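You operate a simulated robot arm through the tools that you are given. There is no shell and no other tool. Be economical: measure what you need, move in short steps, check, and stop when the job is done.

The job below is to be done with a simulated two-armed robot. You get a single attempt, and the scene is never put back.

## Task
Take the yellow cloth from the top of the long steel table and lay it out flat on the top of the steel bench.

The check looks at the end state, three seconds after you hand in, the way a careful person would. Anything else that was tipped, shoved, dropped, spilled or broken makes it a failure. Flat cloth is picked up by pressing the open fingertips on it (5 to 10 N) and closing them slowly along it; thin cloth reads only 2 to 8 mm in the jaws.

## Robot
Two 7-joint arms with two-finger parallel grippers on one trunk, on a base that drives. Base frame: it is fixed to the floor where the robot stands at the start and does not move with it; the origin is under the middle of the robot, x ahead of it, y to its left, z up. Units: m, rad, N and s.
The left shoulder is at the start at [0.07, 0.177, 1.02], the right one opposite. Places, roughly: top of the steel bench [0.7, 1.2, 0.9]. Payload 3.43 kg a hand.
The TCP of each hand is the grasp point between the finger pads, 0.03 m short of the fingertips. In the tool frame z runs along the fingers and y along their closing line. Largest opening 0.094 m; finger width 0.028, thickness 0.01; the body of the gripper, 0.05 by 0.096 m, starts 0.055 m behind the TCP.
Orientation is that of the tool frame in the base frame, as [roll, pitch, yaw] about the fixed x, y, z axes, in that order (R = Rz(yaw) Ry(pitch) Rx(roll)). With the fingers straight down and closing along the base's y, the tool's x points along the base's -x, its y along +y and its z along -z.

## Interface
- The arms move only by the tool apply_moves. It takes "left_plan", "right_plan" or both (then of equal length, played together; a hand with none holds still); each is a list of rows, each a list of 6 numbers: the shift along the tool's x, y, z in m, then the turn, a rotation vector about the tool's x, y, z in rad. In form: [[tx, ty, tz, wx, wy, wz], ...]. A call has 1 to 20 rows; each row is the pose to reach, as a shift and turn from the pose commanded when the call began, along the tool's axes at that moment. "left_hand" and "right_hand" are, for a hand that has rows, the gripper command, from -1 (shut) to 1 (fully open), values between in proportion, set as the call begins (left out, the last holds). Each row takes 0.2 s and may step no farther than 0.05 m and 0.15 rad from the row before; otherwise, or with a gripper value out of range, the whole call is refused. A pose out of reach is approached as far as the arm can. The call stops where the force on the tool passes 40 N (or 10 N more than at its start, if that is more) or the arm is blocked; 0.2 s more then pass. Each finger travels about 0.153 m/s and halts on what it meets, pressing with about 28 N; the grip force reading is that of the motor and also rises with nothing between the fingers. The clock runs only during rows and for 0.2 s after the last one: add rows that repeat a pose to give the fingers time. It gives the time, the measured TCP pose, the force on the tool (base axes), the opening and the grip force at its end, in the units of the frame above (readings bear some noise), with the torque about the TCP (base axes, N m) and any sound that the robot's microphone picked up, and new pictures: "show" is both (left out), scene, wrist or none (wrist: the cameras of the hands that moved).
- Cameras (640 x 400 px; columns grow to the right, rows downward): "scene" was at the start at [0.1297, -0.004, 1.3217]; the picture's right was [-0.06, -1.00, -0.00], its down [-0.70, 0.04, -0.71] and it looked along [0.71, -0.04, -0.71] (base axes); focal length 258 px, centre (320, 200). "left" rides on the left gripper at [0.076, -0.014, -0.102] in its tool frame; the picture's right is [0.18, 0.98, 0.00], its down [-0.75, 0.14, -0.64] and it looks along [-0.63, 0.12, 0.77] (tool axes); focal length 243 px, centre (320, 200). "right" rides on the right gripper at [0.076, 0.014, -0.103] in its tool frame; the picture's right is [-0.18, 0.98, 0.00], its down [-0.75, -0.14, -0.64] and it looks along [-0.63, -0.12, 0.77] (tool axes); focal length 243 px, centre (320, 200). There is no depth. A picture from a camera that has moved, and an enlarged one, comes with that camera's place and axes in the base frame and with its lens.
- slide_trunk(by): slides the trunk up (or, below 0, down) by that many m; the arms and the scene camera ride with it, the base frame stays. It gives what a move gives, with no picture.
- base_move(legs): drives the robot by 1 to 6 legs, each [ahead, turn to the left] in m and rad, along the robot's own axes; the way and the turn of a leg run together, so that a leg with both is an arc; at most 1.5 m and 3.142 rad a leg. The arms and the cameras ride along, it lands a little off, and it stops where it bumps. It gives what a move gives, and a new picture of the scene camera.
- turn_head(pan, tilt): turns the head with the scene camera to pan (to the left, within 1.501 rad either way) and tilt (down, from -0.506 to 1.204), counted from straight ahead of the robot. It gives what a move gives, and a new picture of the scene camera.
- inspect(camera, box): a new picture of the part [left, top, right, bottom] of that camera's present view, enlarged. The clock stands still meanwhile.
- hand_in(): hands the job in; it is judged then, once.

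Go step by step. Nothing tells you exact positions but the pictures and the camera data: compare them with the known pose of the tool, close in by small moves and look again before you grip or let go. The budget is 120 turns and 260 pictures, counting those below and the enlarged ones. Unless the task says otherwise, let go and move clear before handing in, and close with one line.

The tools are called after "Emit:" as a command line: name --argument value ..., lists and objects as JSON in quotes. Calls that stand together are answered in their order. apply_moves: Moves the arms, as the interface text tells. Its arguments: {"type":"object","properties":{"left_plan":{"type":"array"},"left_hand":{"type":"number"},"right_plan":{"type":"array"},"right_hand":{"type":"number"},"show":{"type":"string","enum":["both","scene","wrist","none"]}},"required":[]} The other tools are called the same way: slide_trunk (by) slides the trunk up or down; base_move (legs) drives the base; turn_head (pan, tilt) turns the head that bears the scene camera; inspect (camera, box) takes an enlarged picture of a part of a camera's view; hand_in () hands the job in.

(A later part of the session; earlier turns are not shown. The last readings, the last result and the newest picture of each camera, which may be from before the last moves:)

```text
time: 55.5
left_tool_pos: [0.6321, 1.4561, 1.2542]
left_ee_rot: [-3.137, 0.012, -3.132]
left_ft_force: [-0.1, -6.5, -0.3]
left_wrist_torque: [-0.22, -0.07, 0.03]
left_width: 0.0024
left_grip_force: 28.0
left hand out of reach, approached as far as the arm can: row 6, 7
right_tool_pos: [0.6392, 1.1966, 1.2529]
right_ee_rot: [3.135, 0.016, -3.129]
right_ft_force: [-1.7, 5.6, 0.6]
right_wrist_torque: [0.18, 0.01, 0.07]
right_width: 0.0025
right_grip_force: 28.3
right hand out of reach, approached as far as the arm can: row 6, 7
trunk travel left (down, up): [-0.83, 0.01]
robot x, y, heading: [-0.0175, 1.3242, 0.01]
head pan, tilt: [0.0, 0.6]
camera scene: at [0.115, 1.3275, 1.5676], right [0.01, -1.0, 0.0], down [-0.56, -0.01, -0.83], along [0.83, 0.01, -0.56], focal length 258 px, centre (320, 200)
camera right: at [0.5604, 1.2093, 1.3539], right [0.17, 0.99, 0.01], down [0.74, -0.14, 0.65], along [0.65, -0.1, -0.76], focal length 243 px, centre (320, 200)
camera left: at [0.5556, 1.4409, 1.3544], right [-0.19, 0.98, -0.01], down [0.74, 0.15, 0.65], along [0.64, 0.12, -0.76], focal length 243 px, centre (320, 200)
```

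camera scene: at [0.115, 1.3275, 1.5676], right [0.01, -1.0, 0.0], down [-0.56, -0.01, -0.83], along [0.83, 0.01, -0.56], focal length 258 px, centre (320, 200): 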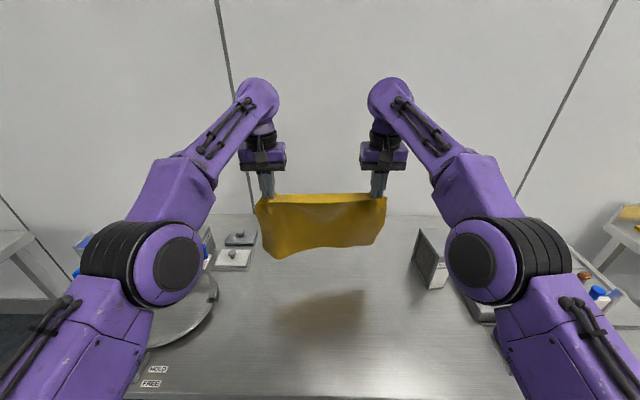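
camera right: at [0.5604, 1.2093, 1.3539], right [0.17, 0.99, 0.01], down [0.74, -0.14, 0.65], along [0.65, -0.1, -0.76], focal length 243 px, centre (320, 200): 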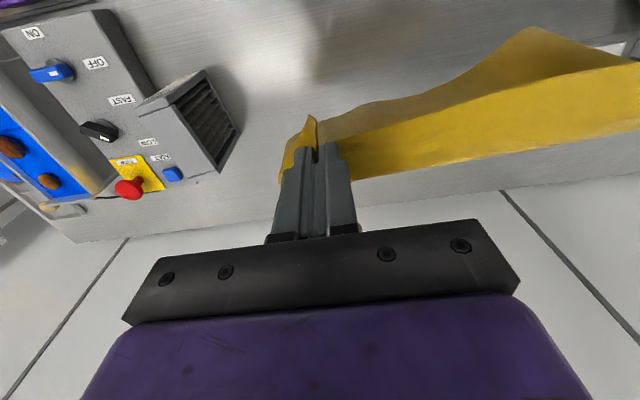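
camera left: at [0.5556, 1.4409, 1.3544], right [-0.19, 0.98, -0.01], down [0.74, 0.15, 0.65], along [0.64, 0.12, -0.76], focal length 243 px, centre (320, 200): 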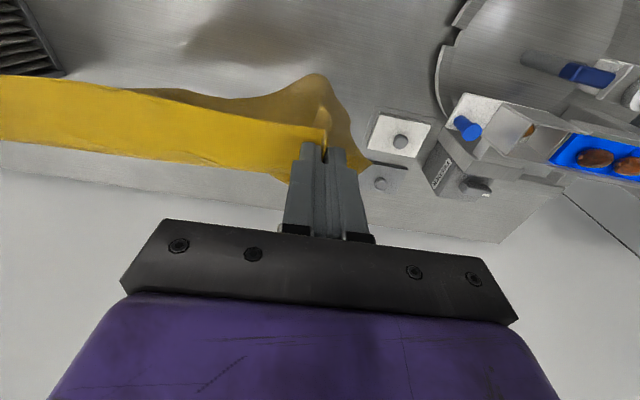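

Both arms are at full reach at x≈0.635, and the neighbouring items are clear on both sides. I'll drive forward 3 cm and lower until the hem is just above the bench.

Emit:
base_move --legs '[[0.03, 0]]'

Emit:
apply_moves --left_plan '[[0.03, 0, 0.03, 0, 0, 0], [0.03, 0, 0.06, 0, 0, 0], [0.03, 0, 0.09, 0, 0, 0], [0.03, 0, 0.12, 0, 0, 0], [0.03, 0, 0.13, 0, 0, 0], [0.03, 0, 0.13, 0, 0, 0]]' --right_plan '[[0.03, 0, 0.03, 0, 0, 0], [0.03, 0, 0.06, 0, 0, 0], [0.03, 0, 0.09, 0, 0, 0], [0.03, 0, 0.12, 0, 0, 0], [0.03, 0, 0.13, 0, 0, 0], [0.03, 0, 0.13, 0, 0, 0]]' --show "scene"

```text
time: 56.4
left_tool_pos: [0.6586, 1.4563, 1.2581]
left_ee_rot: [-3.136, 0.017, -3.129]
left_ft_force: [-0.9, -6.6, 0.4]
left_wrist_torque: [-0.25, -0.11, 0.03]
left_width: 0.0023
left_grip_force: 27.9
right_tool_pos: [0.6649, 1.1967, 1.2576]
right_ee_rot: [3.136, 0.023, -3.13]
right_ft_force: [-1.1, 6.7, 0.5]
right_wrist_torque: [0.2, -0.05, 0.09]
right_width: 0.0024
right_grip_force: 28.3
trunk travel left (down, up): [-0.83, 0.01]
robot x, y, heading: [0.0124, 1.3255, 0.01]
head pan, tilt: [0.0, 0.6]
camera scene: at [0.1397, 1.3281, 1.5681], right [0.01, -1.0, 0.0], down [-0.56, -0.01, -0.83], along [0.83, 0.01, -0.56], focal length 258 px, centre (320, 200)
```

scene: 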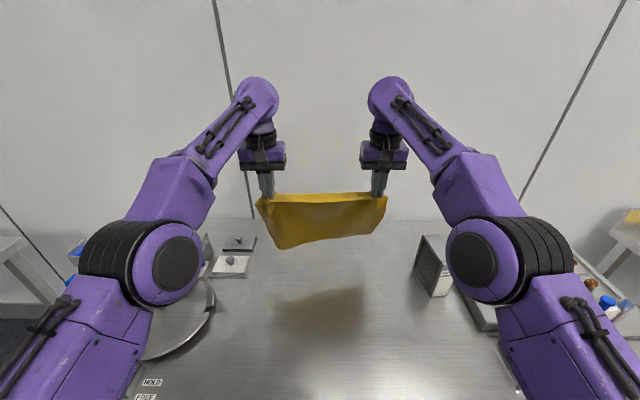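

```text
time: 57.8
left_tool_pos: [0.6374, 1.4553, 1.1235]
left_ee_rot: [-3.137, 0.009, -3.13]
left_ft_force: [-0.3, -6.4, 0.0]
left_wrist_torque: [-0.18, 0.01, 0.04]
left_width: 0.0024
left_grip_force: 27.7
right_tool_pos: [0.6457, 1.1968, 1.1223]
right_ee_rot: [3.135, 0.018, -3.13]
right_ft_force: [0.1, 5.3, -0.2]
right_wrist_torque: [0.18, 0.04, 0.1]
right_width: 0.0022
right_grip_force: 27.8
trunk travel left (down, up): [-0.83, 0.01]
robot x, y, heading: [0.0114, 1.3241, 0.017]
head pan, tilt: [0.0, 0.6]
camera scene: at [0.1494, 1.3281, 1.5672], right [0.01, -1.0, 0.0], down [-0.57, -0.01, -0.82], along [0.82, 0.01, -0.57], focal length 258 px, centre (320, 200)
```

scene: 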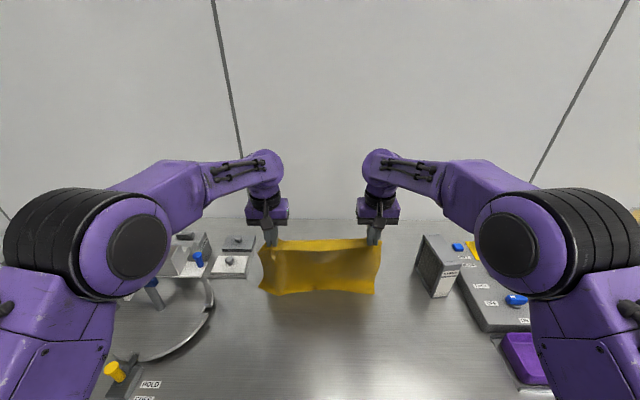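

The hem is just above the bench. Now I'll touch it down and start drawing the hands back while lowering, so the cloth lies far to near.

Emit:
apply_moves --left_plan '[[0, -0.003, 0.012, 0, 0, 0], [0, -0.003, 0.022, 0, 0, 0], [0.015, -0.003, 0.027, 0, 0, 0], [0.031, -0.003, 0.033, 0, 0, 0], [0.046, -0.003, 0.04, 0, 0, 0], [0.061, -0.003, 0.046, 0, 0, 0], [0.076, -0.003, 0.054, 0, 0, 0], [0.0905, -0.003, 0.062, 0, 0, 0]]' --right_plan '[[0, 0.003, 0.012, 0, 0, 0], [0, 0.003, 0.022, 0, 0, 0], [0.015, 0.003, 0.027, 0, 0, 0], [0.031, 0.003, 0.033, 0, 0, 0], [0.046, 0.003, 0.04, 0, 0, 0], [0.061, 0.003, 0.046, 0, 0, 0], [0.076, 0.003, 0.054, 0, 0, 0], [0.0905, 0.003, 0.062, 0, 0, 0]]' --show "scene"

```text
time: 59.6
left_tool_pos: [0.5473, 1.451, 1.0591]
left_ee_rot: [-3.136, 0.012, -3.132]
left_ft_force: [-0.1, -0.3, 0.2]
left_wrist_torque: [0.01, 0.0, 0.01]
left_width: 0.0024
left_grip_force: 27.8
right_tool_pos: [0.5544, 1.2004, 1.0593]
right_ee_rot: [3.135, 0.018, -3.129]
right_ft_force: [-0.3, 0.9, 0.0]
right_wrist_torque: [0.0, 0.01, 0.04]
right_width: 0.0022
right_grip_force: 27.5
trunk travel left (down, up): [-0.83, 0.01]
robot x, y, heading: [0.0136, 1.3237, 0.014]
head pan, tilt: [0.0, 0.6]
camera scene: at [0.1485, 1.3281, 1.5673], right [0.01, -1.0, 0.0], down [-0.56, -0.01, -0.83], along [0.83, 0.01, -0.56], focal length 258 px, centre (320, 200)
```

scene: 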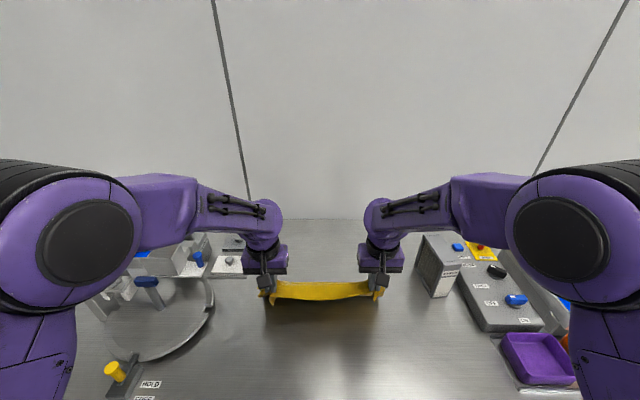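

I can't see from here where the hem is, so I'll check from the wrists.

Emit:
inspect --camera "left" --box '[0, 0, 640, 400]'

Emit:
inspect --camera "scene" --box '[220, 210, 420, 335]'

```text
1.00 times, centred on (320, 200) of left
camera zoom: at [0.4693, 1.4366, 1.1607], right [-0.2, 0.98, -0.01], down [0.74, 0.15, 0.65], along [0.64, 0.12, -0.76], focal length 243 px, centre (320, 200)
```

zoom: 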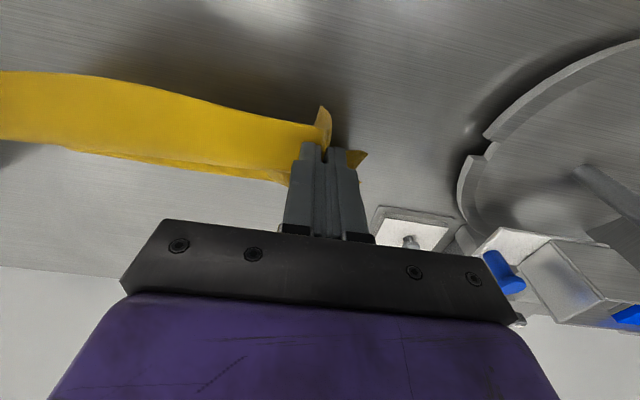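

```text
3.20 times, centred on (320, 272) of scene
camera zoom: at [0.1485, 1.3281, 1.5673], right [0.01, -1.0, 0.0], down [-0.56, -0.01, -0.83], along [0.83, 0.01, -0.56], focal length 824 px, centre (320, -32)
```

zoom: 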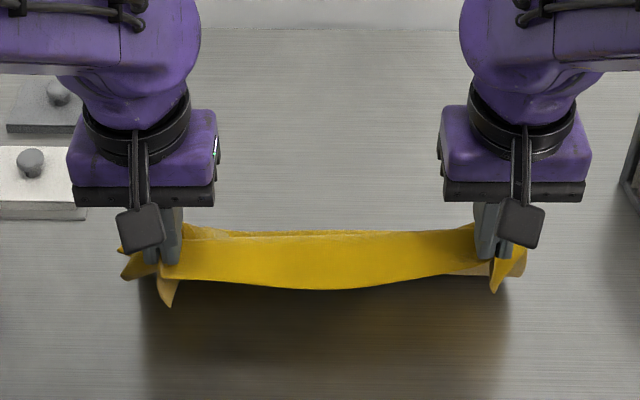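

The hem is resting ahead of the hands at about x≈0.69, so the cloth slopes forward as I want. I'll keep going back and down.

Emit:
apply_moves --left_plan '[[0.014, 0, 0.01, 0, 0, 0], [0.028, 0, 0.021, 0, 0, 0], [0.042, 0, 0.033, 0, 0, 0], [0.056, 0, 0.046, 0, 0, 0], [0.069, 0, 0.06, 0, 0, 0], [0.081, 0, 0.075, 0, 0, 0], [0.081, 0, 0.075, 0, 0, 0]]' --right_plan '[[0.016, 0, 0.01, 0, 0, 0], [0.031, 0, 0.021, 0, 0, 0], [0.046, 0, 0.033, 0, 0, 0], [0.06, 0, 0.046, 0, 0, 0], [0.074, 0, 0.06, 0, 0, 0], [0.087, 0, 0.075, 0, 0, 0], [0.087, 0, 0.075, 0, 0, 0]]'

```text
time: 61.2
left_tool_pos: [0.4685, 1.4502, 0.9847]
left_ee_rot: [-3.136, 0.01, -3.13]
left_ft_force: [-0.4, 0.4, -0.2]
left_wrist_torque: [-0.01, -0.02, 0.06]
left_width: 0.0022
left_grip_force: 28.2
right_tool_pos: [0.4701, 1.2003, 0.9824]
right_ee_rot: [3.135, 0.017, -3.129]
right_ft_force: [0.1, 0.1, -0.4]
right_wrist_torque: [-0.01, -0.03, 0.03]
right_width: 0.0023
right_grip_force: 28.3
trunk travel left (down, up): [-0.83, 0.01]
robot x, y, heading: [0.0111, 1.3268, 0.017]
head pan, tilt: [0.0, 0.6]
camera scene: at [0.1491, 1.3281, 1.5672], right [0.01, -1.0, 0.0], down [-0.56, -0.01, -0.82], along [0.82, 0.01, -0.57], focal length 258 px, centre (320, 200)
camera right: at [0.3911, 1.2116, 1.0825], right [0.17, 0.99, 0.01], down [0.74, -0.14, 0.65], along [0.65, -0.11, -0.76], focal length 243 px, centre (320, 200)
camera left: at [0.3902, 1.4356, 1.0849], right [-0.2, 0.98, -0.01], down [0.74, 0.15, 0.65], along [0.64, 0.12, -0.76], focal length 243 px, centre (320, 200)
```

scene: 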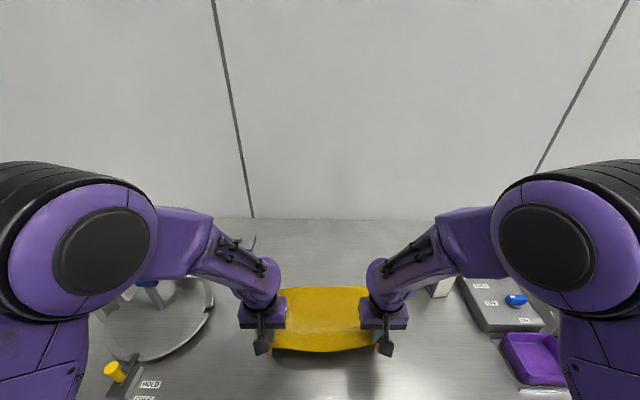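
right: 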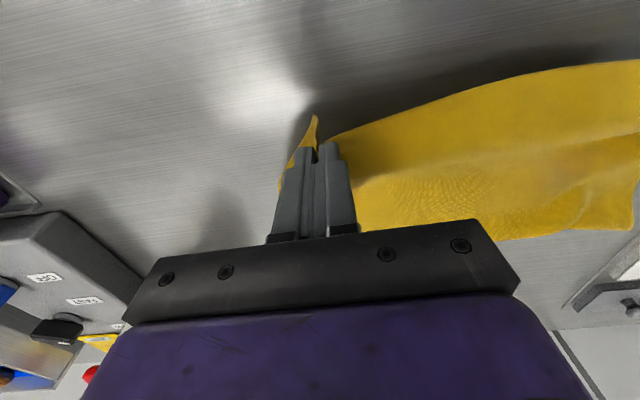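
left: 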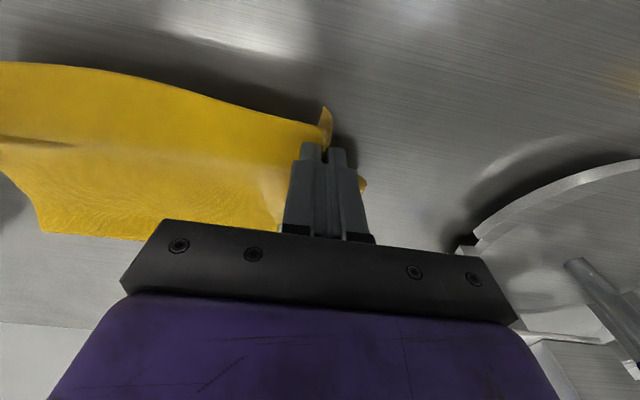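

The laying is going well, with the far edge down at x≈0.67. I'll finish the last part down to light contact.

Emit:
apply_moves --left_plan '[[0.014, 0, 0.015, 0, 0, 0], [0.027, 0, 0.03, 0, 0, 0], [0.038, 0, 0.046, 0, 0, 0], [0.046, 0, 0.062, 0, 0, 0], [0.05, 0, 0.077, 0, 0, 0], [0.05, 0, 0.082, 0, 0, 0]]' --right_plan '[[0.014, 0, 0.015, 0, 0, 0], [0.027, 0, 0.03, 0, 0, 0], [0.038, 0, 0.046, 0, 0, 0], [0.046, 0, 0.062, 0, 0, 0], [0.05, 0, 0.077, 0, 0, 0], [0.05, 0, 0.082, 0, 0, 0]]'

```text
time: 62.4
left_tool_pos: [0.4201, 1.4494, 0.9114]
left_ee_rot: [-3.136, 0.017, -3.13]
left_ft_force: [-2.1, 0.8, 12.0]
left_wrist_torque: [-0.01, 0.13, 0.04]
left_width: 0.0024
left_grip_force: 27.8
right_tool_pos: [0.42, 1.1996, 0.9115]
right_ee_rot: [3.133, 0.025, -3.131]
right_ft_force: [-2.6, -0.4, 12.9]
right_wrist_torque: [-0.03, 0.16, 0.02]
right_width: 0.0021
right_grip_force: 27.6
trunk travel left (down, up): [-0.83, 0.01]
robot x, y, heading: [0.014, 1.3238, 0.012]
head pan, tilt: [0.0, 0.6]
stopped in row 6 (right hand): the force on the tool passed its limit (the readings are from after the stop); the commanded pose is now the measured one
camera scene: at [0.1455, 1.3282, 1.5678], right [0.01, -1.0, 0.0], down [-0.56, -0.01, -0.83], along [0.83, 0.01, -0.56], focal length 258 px, centre (320, 200)
camera right: at [0.3418, 1.2119, 1.0115], right [0.17, 0.98, 0.01], down [0.74, -0.14, 0.66], along [0.65, -0.11, -0.75], focal length 243 px, centre (320, 200)
camera left: at [0.3415, 1.4342, 1.0129], right [-0.2, 0.98, -0.01], down [0.74, 0.15, 0.65], along [0.64, 0.12, -0.76], focal length 243 px, centre (320, 200)
```

scene: 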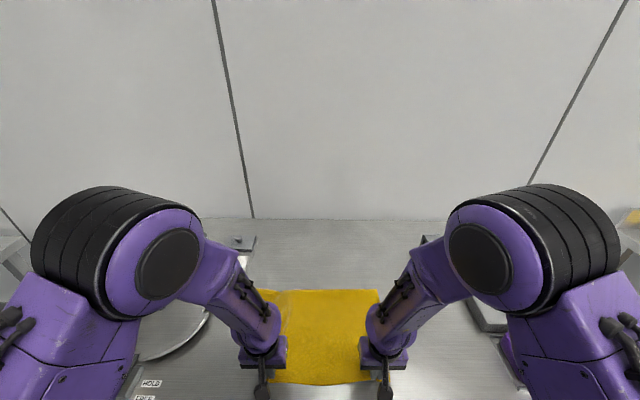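
right: 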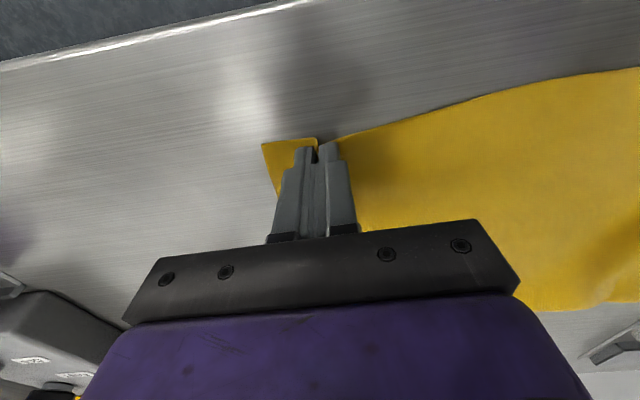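
left: 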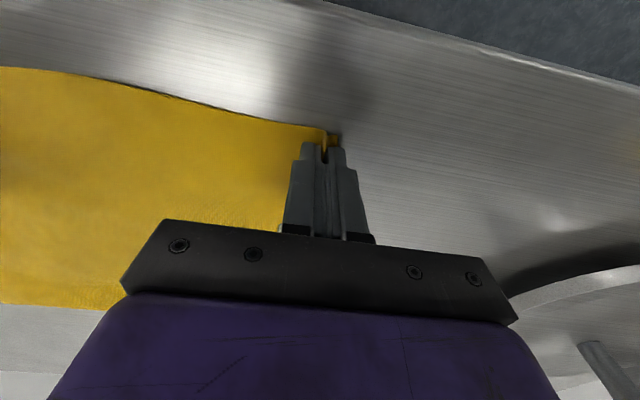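

The bench top is at about z 0.88. The right corner lies flat, but the left corner flap may be tucked under, so I'll look closer.

Emit:
inspect --camera "left" --box '[240, 80, 440, 205]'

Emit:
inspect --camera "scene" --box '[220, 270, 420, 395]'

```text
3.20 times, centred on (340, 142) of left
camera zoom: at [0.3415, 1.4342, 1.0129], right [-0.2, 0.98, -0.01], down [0.74, 0.15, 0.65], along [0.64, 0.12, -0.76], focal length 776 px, centre (256, 384)
```

zoom: 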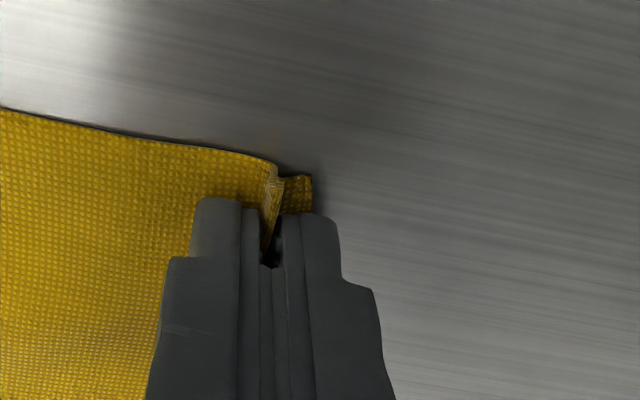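

```text
3.20 times, centred on (320, 332) of scene
camera zoom: at [0.1455, 1.3282, 1.5678], right [0.01, -1.0, 0.0], down [-0.56, -0.01, -0.83], along [0.83, 0.01, -0.56], focal length 824 px, centre (320, -224)
```

zoom: 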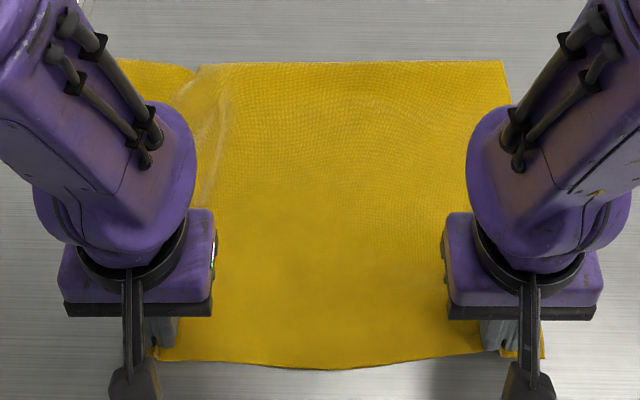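

The outer left flap is tucked under the finger. I'll lift the left hand about 5 cm to free it, then lower while moving inward so the flap trails outward.

Emit:
apply_moves --left_plan '[[0, 0, -0.02, 0, 0, 0], [0, 0, -0.04, 0, 0, 0], [0, 0, -0.06, 0, 0, 0], [0, 0, -0.06, 0, 0, 0]]'

```text
time: 63.4
left_tool_pos: [0.4187, 1.4496, 0.9727]
left_ee_rot: [-3.136, 0.014, -3.129]
left_ft_force: [-0.2, -3.7, -1.4]
left_wrist_torque: [-0.09, -0.01, 0.04]
left_width: 0.0023
left_grip_force: 28.2
right_tool_pos: [0.4222, 1.1992, 0.911]
right_ee_rot: [3.134, 0.025, -3.131]
right_ft_force: [2.3, 0.9, 27.4]
right_wrist_torque: [-0.09, 0.17, 0.07]
right_width: 0.0022
right_grip_force: 27.6
trunk travel left (down, up): [-0.83, 0.01]
robot x, y, heading: [0.0146, 1.326, 0.012]
head pan, tilt: [0.0, 0.6]
camera scene: at [0.1465, 1.3286, 1.5676], right [0.01, -1.0, 0.0], down [-0.56, -0.01, -0.83], along [0.83, 0.01, -0.56], focal length 258 px, centre (320, 200)
camera left: at [0.3408, 1.4342, 1.0728], right [-0.2, 0.98, -0.01], down [0.74, 0.15, 0.65], along [0.64, 0.12, -0.76], focal length 243 px, centre (320, 200)
```

scene: 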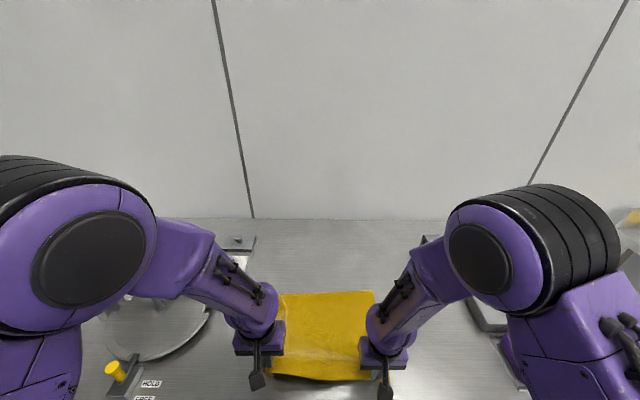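
left: 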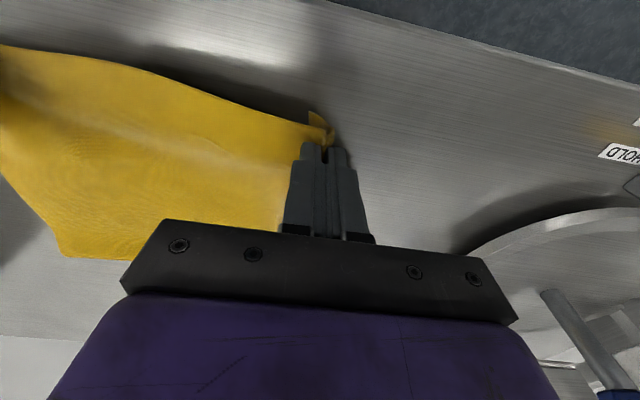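

The flap is crumpled inward. I'll lower while moving about 3 cm inward so it drags out behind, and ease the right hand a little.

Emit:
apply_moves --left_plan '[[0, 0, 0.015, 0, 0, 0], [0, 0, 0.03, 0, 0, 0], [0, -0.01, 0.036, 0, 0, 0], [0, -0.02, 0.042, 0, 0, 0], [0, -0.03, 0.048, 0, 0, 0], [0, -0.035, 0.055, 0, 0, 0]]' --right_plan '[[0, 0, -0.001, 0, 0, 0], [0, 0, -0.001, 0, 0, 0], [0, 0, -0.001, 0, 0, 0], [0, 0, -0.001, 0, 0, 0], [0, 0, -0.001, 0, 0, 0], [0, 0, -0.001, 0, 0, 0]]' --show "none"

Emit:
inspect --camera "left" --box '[160, 40, 480, 240]'

```text
time: 64.8
left_tool_pos: [0.4223, 1.4149, 0.9183]
left_ee_rot: [-3.126, 0.017, -3.124]
left_ft_force: [0.3, -0.7, 2.1]
left_wrist_torque: [-0.01, 0.02, 0.01]
left_width: 0.0025
left_grip_force: 27.8
right_tool_pos: [0.4214, 1.1989, 0.9113]
right_ee_rot: [3.135, 0.02, -3.128]
right_ft_force: [1.1, 1.0, 9.9]
right_wrist_torque: [-0.06, 0.09, 0.01]
right_width: 0.0019
right_grip_force: 27.6
trunk travel left (down, up): [-0.83, 0.01]
robot x, y, heading: [0.0122, 1.3266, 0.011]
head pan, tilt: [0.0, 0.6]
```

```text
2.00 times, centred on (320, 140) of left
camera zoom: at [0.3439, 1.3997, 1.0183], right [-0.2, 0.98, -0.02], down [0.74, 0.16, 0.65], along [0.64, 0.12, -0.76], focal length 485 px, centre (320, 320)
```

zoom: 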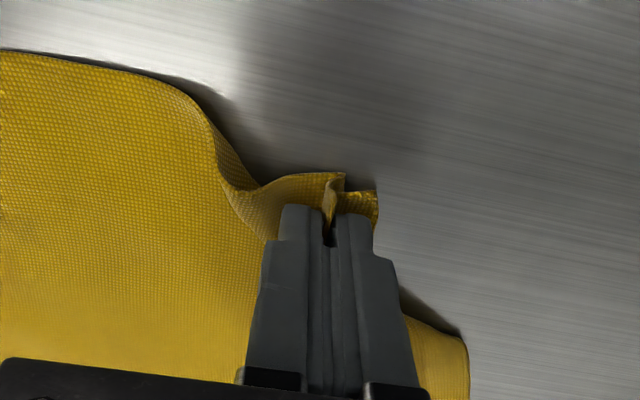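

The flap is still partly tucked. I'll raise the left hand 1.5 cm, release, and see how the corner relaxes.

Emit:
apply_moves --left_plan '[[0, 0, -0.012, 0, 0, 0], [0, 0.01, -0.012, 0, 0, 0], [0, 0.02, -0.012, 0, 0, 0], [0, 0.03, -0.012, 0, 0, 0]]' --show "none"

Emit:
apply_moves --left_plan '[[0, 0, 0, 0, 0, 0], [0, 0, -0.02, 0, 0, 0], [0, 0, -0.06, 0, 0, 0], [0, 0, -0.1, 0, 0, 0], [0, 0, -0.1, 0, 0, 0]]' --left_hand 0.2

```text
time: 65.8
left_tool_pos: [0.4204, 1.4442, 0.9292]
left_ee_rot: [-3.135, 0.017, -3.131]
left_ft_force: [-0.2, -0.6, 0.6]
left_wrist_torque: [0.05, -0.06, 0.01]
left_width: 0.0023
left_grip_force: 28.2
right_tool_pos: [0.4227, 1.1999, 0.9121]
right_ee_rot: [3.135, 0.021, -3.13]
right_ft_force: [-1.3, 0.0, 8.2]
right_wrist_torque: [-0.06, 0.1, 0.04]
right_width: 0.0024
right_grip_force: 28.2
trunk travel left (down, up): [-0.83, 0.01]
robot x, y, heading: [0.0093, 1.3259, 0.012]
head pan, tilt: [0.0, 0.6]
```

```text
time: 67.0
left_tool_pos: [0.419, 1.4446, 1.0282]
left_ee_rot: [-3.136, 0.015, -3.13]
left_ft_force: [-0.1, 0.2, 0.2]
left_wrist_torque: [0.01, -0.01, 0.0]
left_width: 0.0565
left_grip_force: 0.1
right_tool_pos: [0.422, 1.1988, 0.9118]
right_ee_rot: [3.136, 0.023, -3.129]
right_ft_force: [-1.6, 0.0, 7.6]
right_wrist_torque: [-0.04, 0.14, 0.0]
right_width: 0.0022
right_grip_force: 28.1
trunk travel left (down, up): [-0.83, 0.01]
robot x, y, heading: [0.0118, 1.3291, 0.009]
head pan, tilt: [0.0, 0.6]
camera scene: at [0.1483, 1.3285, 1.5673], right [0.01, -1.0, 0.0], down [-0.56, -0.01, -0.83], along [0.83, 0.01, -0.56], focal length 258 px, centre (320, 200)
camera left: at [0.341, 1.4298, 1.1288], right [-0.2, 0.98, -0.01], down [0.74, 0.15, 0.65], along [0.64, 0.12, -0.76], focal length 243 px, centre (320, 200)
```

scene: 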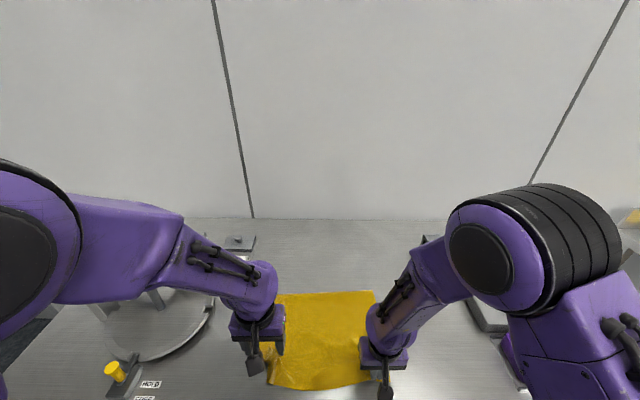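
left: 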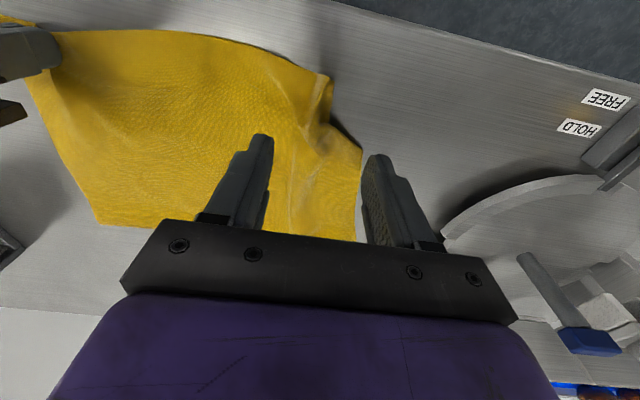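

The left side is free, but its near corner is folded under. I'll now release the right hand slowly under light pressure so its pleat spreads.

Emit:
apply_moves --right_plan '[[0, 0, -0.001, 0, 0, 0], [0, 0, -0.001, 0, 0, 0]]' --right_hand -0.6 --show "none"

Emit:
apply_moves --right_plan '[[0, 0, 0, 0, 0, 0], [0, 0, 0, 0, 0, 0]]' --right_hand -0.2 --show "none"

Emit:
apply_moves --right_plan '[[0, 0, 0, 0, 0, 0], [0, 0, 0, 0, 0, 0]]' --right_hand 0.2 --show "none"

Emit:
apply_moves --right_plan '[[0, 0, -0.03, 0, 0, 0], [0, 0, -0.07, 0, 0, 0], [0, 0, -0.11, 0, 0, 0], [0, 0, -0.11, 0, 0, 0]]'

```text
time: 67.6
left_tool_pos: [0.4191, 1.4442, 1.0275]
left_ee_rot: [-3.136, 0.014, -3.129]
left_ft_force: [0.0, -0.4, 0.0]
left_wrist_torque: [0.04, -0.01, 0.02]
left_width: 0.0565
left_grip_force: 0.1
right_tool_pos: [0.423, 1.1996, 0.9119]
right_ee_rot: [3.134, 0.02, -3.129]
right_ft_force: [-0.7, -0.9, 0.3]
right_wrist_torque: [-0.01, 0.02, -0.03]
right_width: 0.0186
right_grip_force: 0.0
trunk travel left (down, up): [-0.83, 0.01]
robot x, y, heading: [0.011, 1.3226, 0.01]
head pan, tilt: [0.0, 0.6]
```

```text
time: 68.2
left_tool_pos: [0.4188, 1.444, 1.0269]
left_ee_rot: [-3.136, 0.014, -3.129]
left_ft_force: [-0.3, -0.5, 0.0]
left_wrist_torque: [0.01, 0.04, -0.03]
left_width: 0.0562
left_grip_force: 0.0
right_tool_pos: [0.4233, 1.1978, 0.912]
right_ee_rot: [3.134, 0.021, -3.131]
right_ft_force: [0.5, 0.2, 0.2]
right_wrist_torque: [-0.02, 0.02, 0.02]
right_width: 0.0376
right_grip_force: 0.1
trunk travel left (down, up): [-0.83, 0.01]
robot x, y, heading: [0.0095, 1.3255, 0.011]
head pan, tilt: [0.0, 0.6]
```

```text
time: 68.8
left_tool_pos: [0.4192, 1.4442, 1.0275]
left_ee_rot: [-3.138, 0.014, -3.129]
left_ft_force: [-0.1, -0.1, 0.3]
left_wrist_torque: [-0.02, -0.01, -0.03]
left_width: 0.0563
left_grip_force: 0.0
right_tool_pos: [0.4235, 1.1987, 0.9121]
right_ee_rot: [3.136, 0.021, -3.132]
right_ft_force: [1.0, 0.1, 1.7]
right_wrist_torque: [0.01, -0.01, 0.02]
right_width: 0.0564
right_grip_force: 0.1
trunk travel left (down, up): [-0.83, 0.01]
robot x, y, heading: [0.0135, 1.3266, 0.014]
head pan, tilt: [0.0, 0.6]
```

```text
time: 69.8
left_tool_pos: [0.4193, 1.4451, 1.0273]
left_ee_rot: [-3.135, 0.013, -3.128]
left_ft_force: [0.7, 0.6, -0.8]
left_wrist_torque: [-0.02, -0.03, 0.0]
left_width: 0.0564
left_grip_force: 0.1
right_tool_pos: [0.4198, 1.1997, 1.0233]
right_ee_rot: [3.135, 0.02, -3.13]
right_ft_force: [-0.2, -0.4, -0.1]
right_wrist_torque: [0.0, 0.02, 0.03]
right_width: 0.0565
right_grip_force: 0.1
trunk travel left (down, up): [-0.83, 0.01]
robot x, y, heading: [0.0112, 1.3247, 0.012]
head pan, tilt: [0.0, 0.6]
camera scene: at [0.1498, 1.3282, 1.5671], right [0.01, -1.0, 0.0], down [-0.57, -0.01, -0.82], along [0.82, 0.01, -0.57], focal length 258 px, centre (320, 200)
camera right: at [0.3418, 1.2117, 1.122], right [0.17, 0.98, 0.01], down [0.74, -0.14, 0.66], along [0.65, -0.11, -0.75], focal length 243 px, centre (320, 200)
```

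scene: 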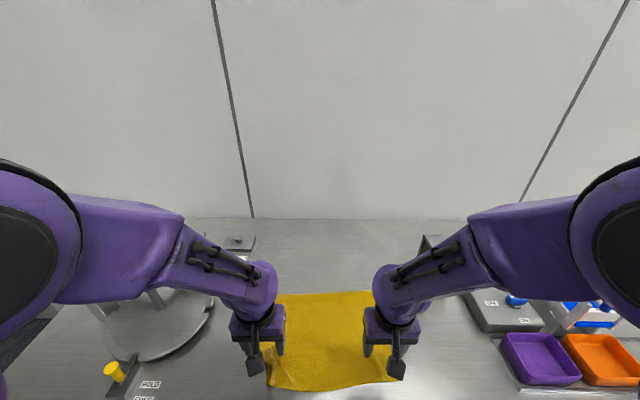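
right: 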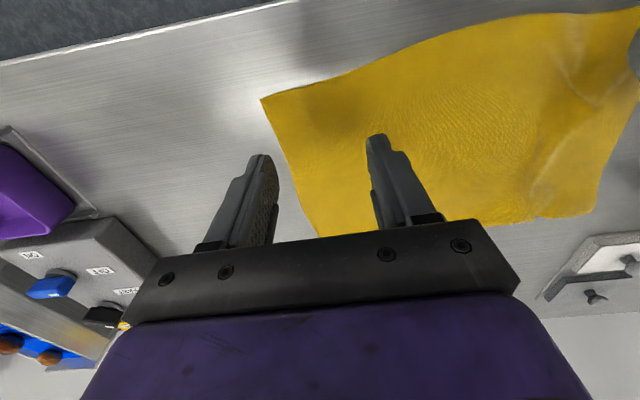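

The right corner spread out flat. I'll tilt the head down to see the left corner.

Emit:
turn_head --pan 0.15 --tilt 1.0

Emit:
inspect --camera "left" --box '[120, 20, 440, 220]'

```text
time: 70.7
left_tool_pos: [0.4203, 1.4443, 1.0271]
left_ee_rot: [-3.136, 0.015, -3.129]
left_ft_force: [0.8, -0.4, -0.2]
left_wrist_torque: [-0.01, 0.04, -0.01]
left_width: 0.0566
left_grip_force: 0.1
right_tool_pos: [0.4196, 1.199, 1.0218]
right_ee_rot: [3.133, 0.021, -3.129]
right_ft_force: [0.0, -0.5, -0.3]
right_wrist_torque: [0.02, 0.0, -0.02]
right_width: 0.0565
right_grip_force: 0.0
trunk travel left (down, up): [-0.83, 0.01]
robot x, y, heading: [0.0173, 1.3241, 0.012]
head pan, tilt: [0.15, 1.0]
camera scene: at [0.1294, 1.3382, 1.5353], right [0.16, -0.99, 0.0], down [-0.83, -0.14, -0.54], along [0.53, 0.09, -0.84], focal length 258 px, centre (320, 200)
```

scene: 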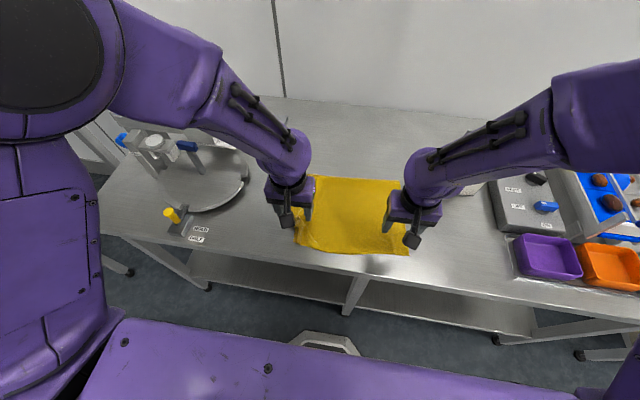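

```text
2.00 times, centred on (280, 120) of left
camera zoom: at [0.3416, 1.4294, 1.1283], right [-0.2, 0.98, -0.01], down [0.74, 0.15, 0.65], along [0.64, 0.12, -0.76], focal length 485 px, centre (400, 360)
```

zoom: 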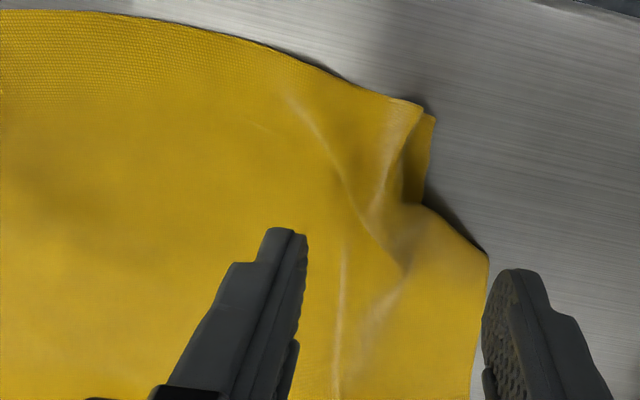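

The near-left corner, a triangle of about 6 cm, is folded under. I'll pinch the near edge inboard of it at about (0.41, 1.385), lift so the flap drops open, and re-lay it.

Emit:
apply_moves --left_plan '[[0.006, -0.03, 0.02, 0, 0, 0], [0.012, -0.06, 0.04, 0, 0, 0], [0.012, -0.06, 0.08, 0, 0, 0], [0.012, -0.06, 0.105, 0, 0, 0], [0.012, -0.06, 0.112, 0, 0, 0], [0.012, -0.06, 0.116, 0, 0, 0]]' --left_hand 0.2 --show "wrist"

```text
time: 72.0
left_tool_pos: [0.4174, 1.382, 0.919]
left_ee_rot: [-3.096, 0.011, -3.092]
left_ft_force: [-0.1, -0.1, -0.2]
left_wrist_torque: [0.01, -0.04, 0.02]
left_width: 0.0562
left_grip_force: 0.0
right_tool_pos: [0.4198, 1.2002, 1.0208]
right_ee_rot: [3.136, 0.021, -3.129]
right_ft_force: [-0.6, -0.2, -0.4]
right_wrist_torque: [-0.02, -0.01, -0.03]
right_width: 0.0565
right_grip_force: 0.0
trunk travel left (down, up): [-0.83, 0.01]
robot x, y, heading: [0.0122, 1.323, 0.012]
head pan, tilt: [0.15, 1.0]
camera left: at [0.3401, 1.3699, 1.0203], right [-0.23, 0.97, -0.05], down [0.74, 0.21, 0.64], along [0.64, 0.12, -0.76], focal length 243 px, centre (320, 200)
```

left: 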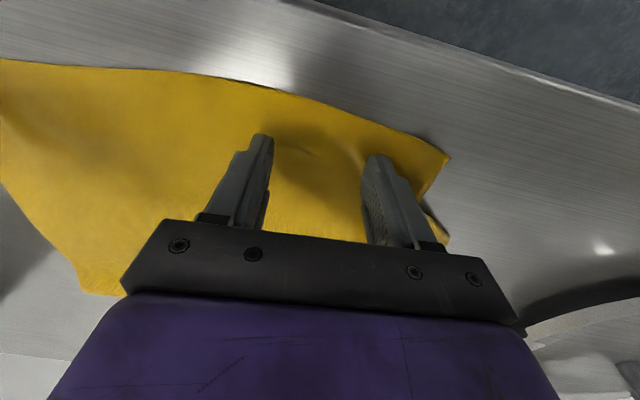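

The arm is near its inner limit here, since the wrist is twisting slightly. I'll lift, back the base 8 cm, and come down again.

Emit:
apply_moves --left_plan '[[0, 0.01, -0.04, 0, 0, 0], [0, 0.02, -0.08, 0, 0, 0]]' --right_plan '[[0, 0, -0.04, 0, 0, 0], [0, 0, -0.08, 0, 0, 0]]' --show "none"

Emit:
base_move --legs '[[-0.1, 0]]'

```text
time: 72.7
left_tool_pos: [0.4031, 1.4039, 0.9923]
left_ee_rot: [-3.14, 0.018, -3.134]
left_ft_force: [-0.8, 0.0, 0.6]
left_wrist_torque: [0.0, 0.0, 0.02]
left_width: 0.0566
left_grip_force: 0.2
right_tool_pos: [0.4131, 1.1966, 1.105]
right_ee_rot: [3.133, 0.025, -3.13]
right_ft_force: [0.1, 0.0, 0.6]
right_wrist_torque: [0.01, 0.0, -0.02]
right_width: 0.0564
right_grip_force: 0.0
trunk travel left (down, up): [-0.83, 0.01]
robot x, y, heading: [0.0119, 1.3275, 0.011]
head pan, tilt: [0.15, 1.0]
```

```text
time: 73.8
left_tool_pos: [0.3103, 1.4038, 0.9905]
left_ee_rot: [-3.136, 0.014, -3.129]
left_ft_force: [-0.4, -0.8, 0.0]
left_wrist_torque: [0.02, 0.0, -0.05]
left_width: 0.0566
left_grip_force: 0.1
right_tool_pos: [0.3197, 1.1956, 1.1026]
right_ee_rot: [3.135, 0.019, -3.13]
right_ft_force: [0.5, 0.2, 0.5]
right_wrist_torque: [0.01, 0.0, 0.0]
right_width: 0.0566
right_grip_force: 0.2
trunk travel left (down, up): [-0.83, 0.01]
robot x, y, heading: [-0.0868, 1.3231, 0.008]
head pan, tilt: [0.15, 1.0]
camera scene: at [0.0315, 1.337, 1.535], right [0.16, -0.99, 0.0], down [-0.83, -0.14, -0.54], along [0.53, 0.09, -0.84], focal length 258 px, centre (320, 200)
```

scene: 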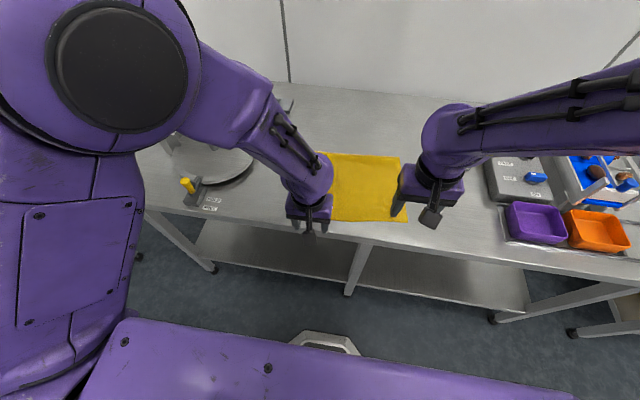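

Now I'll bring the left hand to the near edge inboard of the fold and press.

Emit:
apply_moves --left_plan '[[-0.045, -0.01, 0, 0, 0, 0], [-0.09, -0.02, 0, 0, 0, 0], [-0.098, -0.02, 0.03, 0, 0, 0], [-0.098, -0.02, 0.06, 0, 0, 0], [-0.098, -0.02, 0.073, 0, 0, 0], [-0.098, -0.02, 0.078, 0, 0, 0]]' --show "wrist"

```text
time: 75.2
left_tool_pos: [0.4083, 1.3828, 0.9165]
left_ee_rot: [-3.138, 0.016, -3.13]
left_ft_force: [0.0, -0.1, -0.9]
left_wrist_torque: [0.03, 0.02, 0.0]
left_width: 0.0565
left_grip_force: 0.0
right_tool_pos: [0.3185, 1.1952, 1.1025]
right_ee_rot: [3.135, 0.021, -3.13]
right_ft_force: [-0.7, 0.4, 0.4]
right_wrist_torque: [-0.01, 0.02, 0.0]
right_width: 0.0561
right_grip_force: 0.1
trunk travel left (down, up): [-0.83, 0.01]
robot x, y, heading: [-0.085, 1.3216, 0.013]
head pan, tilt: [0.15, 1.0]
camera left: at [0.3299, 1.3689, 1.0164], right [-0.2, 0.98, -0.01], down [0.74, 0.15, 0.65], along [0.64, 0.12, -0.76], focal length 243 px, centre (320, 200)
```

left: 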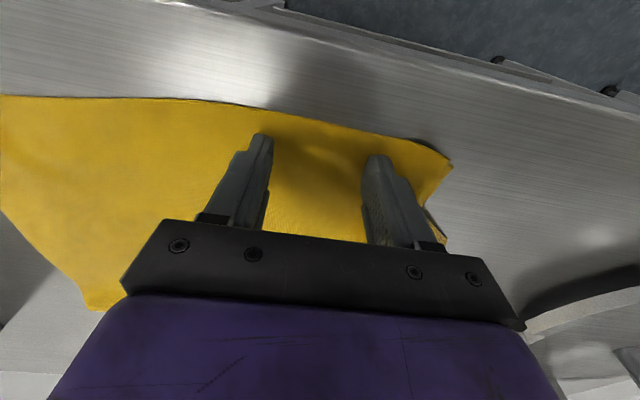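

The pose is clean now. I'll lower to contact.

Emit:
apply_moves --left_plan '[[0, 0, 0.003, 0, 0, 0], [0, 0, 0.006, 0, 0, 0], [0, 0, 0.007, 0, 0, 0]]' --show "none"

```text
time: 76.0
left_tool_pos: [0.4083, 1.3837, 0.9118]
left_ee_rot: [-3.137, 0.023, -3.129]
left_ft_force: [4.6, 1.3, 31.2]
left_wrist_torque: [0.9, 0.24, -0.13]
left_width: 0.0568
left_grip_force: 0.2
right_tool_pos: [0.3176, 1.195, 1.104]
right_ee_rot: [3.135, 0.023, -3.129]
right_ft_force: [-0.9, 0.0, 0.9]
right_wrist_torque: [-0.02, 0.02, -0.03]
right_width: 0.0563
right_grip_force: 0.0
trunk travel left (down, up): [-0.83, 0.01]
robot x, y, heading: [-0.0865, 1.3246, 0.011]
head pan, tilt: [0.15, 1.0]
```

Contact is a bit firm at 31 N, so I'll ease off 2 mm and close in stages.

Emit:
apply_moves --left_plan '[[0, 0, -0.002, 0, 0, 0], [0, 0, -0.002, 0, 0, 0]]' --left_hand 0.0 --show "none"

Emit:
apply_moves --left_plan '[[0, 0, 0, 0, 0, 0], [0, 0, 0, 0, 0, 0]]' --left_hand -0.3 --show "wrist"

```text
time: 76.6
left_tool_pos: [0.4063, 1.3828, 0.9109]
left_ee_rot: [-3.138, 0.017, -3.128]
left_ft_force: [3.5, 0.7, 25.5]
left_wrist_torque: [0.66, 0.16, -0.07]
left_width: 0.0473
left_grip_force: 0.4
right_tool_pos: [0.3169, 1.1968, 1.1032]
right_ee_rot: [3.135, 0.022, -3.128]
right_ft_force: [0.3, -0.3, 0.8]
right_wrist_torque: [-0.03, 0.02, -0.01]
right_width: 0.0564
right_grip_force: 0.0
trunk travel left (down, up): [-0.83, 0.01]
robot x, y, heading: [-0.0892, 1.3264, 0.012]
head pan, tilt: [0.15, 1.0]
```

```text
time: 77.2
left_tool_pos: [0.4067, 1.3819, 0.9108]
left_ee_rot: [-3.138, 0.017, -3.128]
left_ft_force: [-1.0, -4.8, 24.8]
left_wrist_torque: [0.3, 0.35, 0.05]
left_width: 0.0312
left_grip_force: 0.1
right_tool_pos: [0.3151, 1.1953, 1.1039]
right_ee_rot: [3.133, 0.024, -3.131]
right_ft_force: [0.1, 0.1, -0.2]
right_wrist_torque: [-0.03, -0.02, -0.02]
right_width: 0.0566
right_grip_force: 0.0
trunk travel left (down, up): [-0.83, 0.01]
robot x, y, heading: [-0.0876, 1.3236, 0.019]
head pan, tilt: [0.15, 1.0]
camera left: at [0.3278, 1.3673, 1.0122], right [-0.2, 0.98, -0.01], down [0.74, 0.15, 0.65], along [0.64, 0.12, -0.76], focal length 243 px, centre (320, 200)
```

left: 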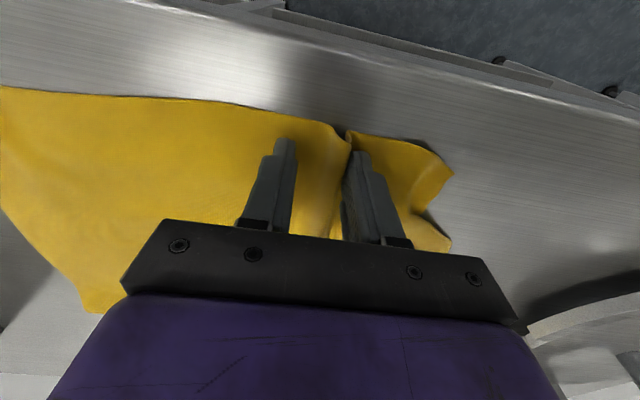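

Emit:
apply_moves --left_plan '[[0, 0, -0.001, 0, 0, 0], [0, 0, -0.001, 0, 0, 0]]' --left_hand -0.6 --show "none"

Emit:
apply_moves --left_plan '[[0, 0, -0.001, 0, 0, 0], [0, 0, -0.001, 0, 0, 0], [0, 0, -0.001, 0, 0, 0]]' --left_hand -1 --show "none"

Emit:
apply_moves --left_plan '[[0, 0.01, -0.03, 0, 0, 0], [0, 0.02, -0.06, 0, 0, 0], [0, 0.03, -0.09, 0, 0, 0], [0, 0.03, -0.12, 0, 0, 0], [0, 0.03, -0.12, 0, 0, 0], [0, 0.03, -0.12, 0, 0, 0]]'

```text
time: 77.8
left_tool_pos: [0.4067, 1.3827, 0.9108]
left_ee_rot: [-3.136, 0.016, -3.127]
left_ft_force: [-1.1, -1.7, 15.2]
left_wrist_torque: [0.1, 0.22, 0.01]
left_width: 0.0176
left_grip_force: 0.0
right_tool_pos: [0.3167, 1.1966, 1.1033]
right_ee_rot: [3.137, 0.022, -3.129]
right_ft_force: [0.4, 0.5, 0.0]
right_wrist_torque: [-0.02, 0.04, 0.0]
right_width: 0.0565
right_grip_force: 0.1
trunk travel left (down, up): [-0.83, 0.01]
robot x, y, heading: [-0.087, 1.3226, 0.009]
head pan, tilt: [0.15, 1.0]
```

```text
time: 78.6
left_tool_pos: [0.4077, 1.383, 0.9111]
left_ee_rot: [-3.137, 0.014, -3.13]
left_ft_force: [-0.5, 0.6, 2.5]
left_wrist_torque: [0.02, 0.04, 0.01]
left_width: 0.0026
left_grip_force: 28.3
right_tool_pos: [0.3187, 1.1952, 1.1026]
right_ee_rot: [3.134, 0.022, -3.128]
right_ft_force: [0.4, -0.7, -0.1]
right_wrist_torque: [-0.01, -0.03, 0.02]
right_width: 0.0561
right_grip_force: 0.1
trunk travel left (down, up): [-0.83, 0.01]
robot x, y, heading: [-0.0839, 1.3255, 0.013]
head pan, tilt: [0.15, 1.0]
```

```text
time: 80.0
left_tool_pos: [0.4062, 1.4144, 1.0327]
left_ee_rot: [-3.137, 0.015, -3.13]
left_ft_force: [0.0, 0.3, 0.0]
left_wrist_torque: [0.0, 0.0, 0.0]
left_width: 0.0028
left_grip_force: 28.0
right_tool_pos: [0.3195, 1.1954, 1.103]
right_ee_rot: [3.135, 0.02, -3.131]
right_ft_force: [-0.1, 0.5, -0.3]
right_wrist_torque: [0.03, -0.05, 0.01]
right_width: 0.0563
right_grip_force: 0.1
trunk travel left (down, up): [-0.83, 0.01]
robot x, y, heading: [-0.0827, 1.3217, 0.01]
head pan, tilt: [0.15, 1.0]
camera scene: at [0.0302, 1.3371, 1.5351], right [0.16, -0.99, 0.0], down [-0.83, -0.14, -0.54], along [0.53, 0.09, -0.84], focal length 258 px, centre (320, 200)
camera left: at [0.3283, 1.3993, 1.1335], right [-0.2, 0.98, -0.01], down [0.74, 0.15, 0.65], along [0.64, 0.12, -0.76], focal length 243 px, centre (320, 200)
```

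scene: 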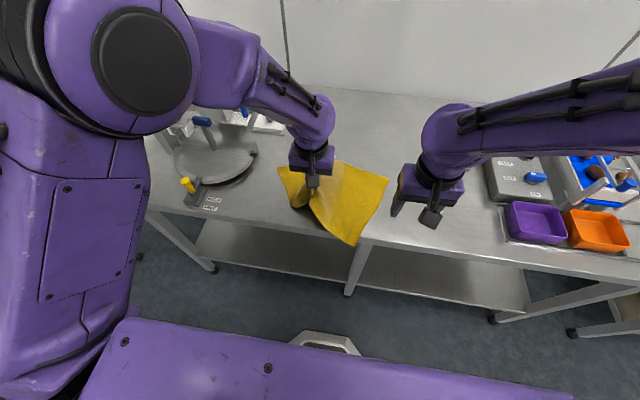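
left: 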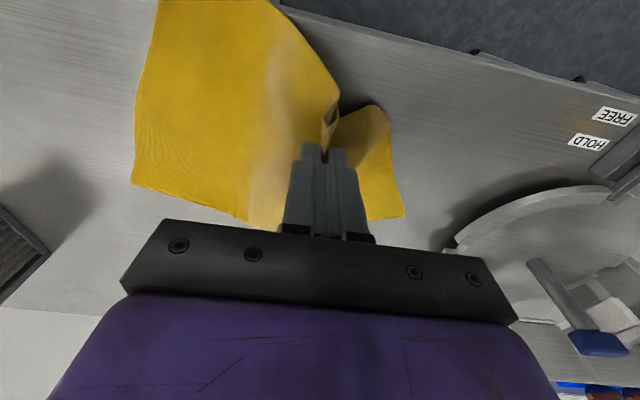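

The lift dragged the light cloth round a bit, but the flap looks open now. I'll take a closer look.

Emit:
inspect --camera "scene" --box '[240, 140, 440, 265]'

Emit:
inspect --camera "right" --box '[0, 0, 640, 400]'

```text
3.20 times, centred on (340, 202) of scene
camera zoom: at [0.0302, 1.3371, 1.5351], right [0.16, -0.99, 0.0], down [-0.83, -0.14, -0.54], along [0.53, 0.09, -0.84], focal length 824 px, centre (256, 192)
```

zoom: 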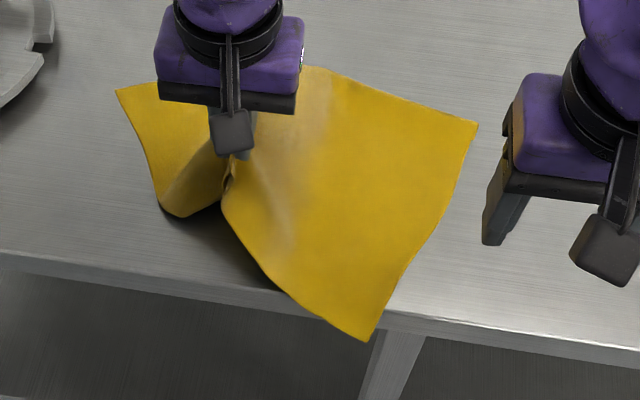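

```text
1.00 times, centred on (320, 200) of right
camera zoom: at [0.2399, 1.2088, 1.2026], right [0.17, 0.98, 0.01], down [0.74, -0.14, 0.66], along [0.65, -0.11, -0.75], focal length 243 px, centre (320, 200)
```

zoom: 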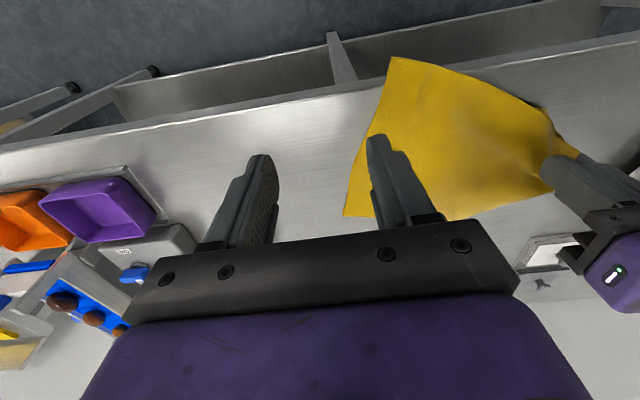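

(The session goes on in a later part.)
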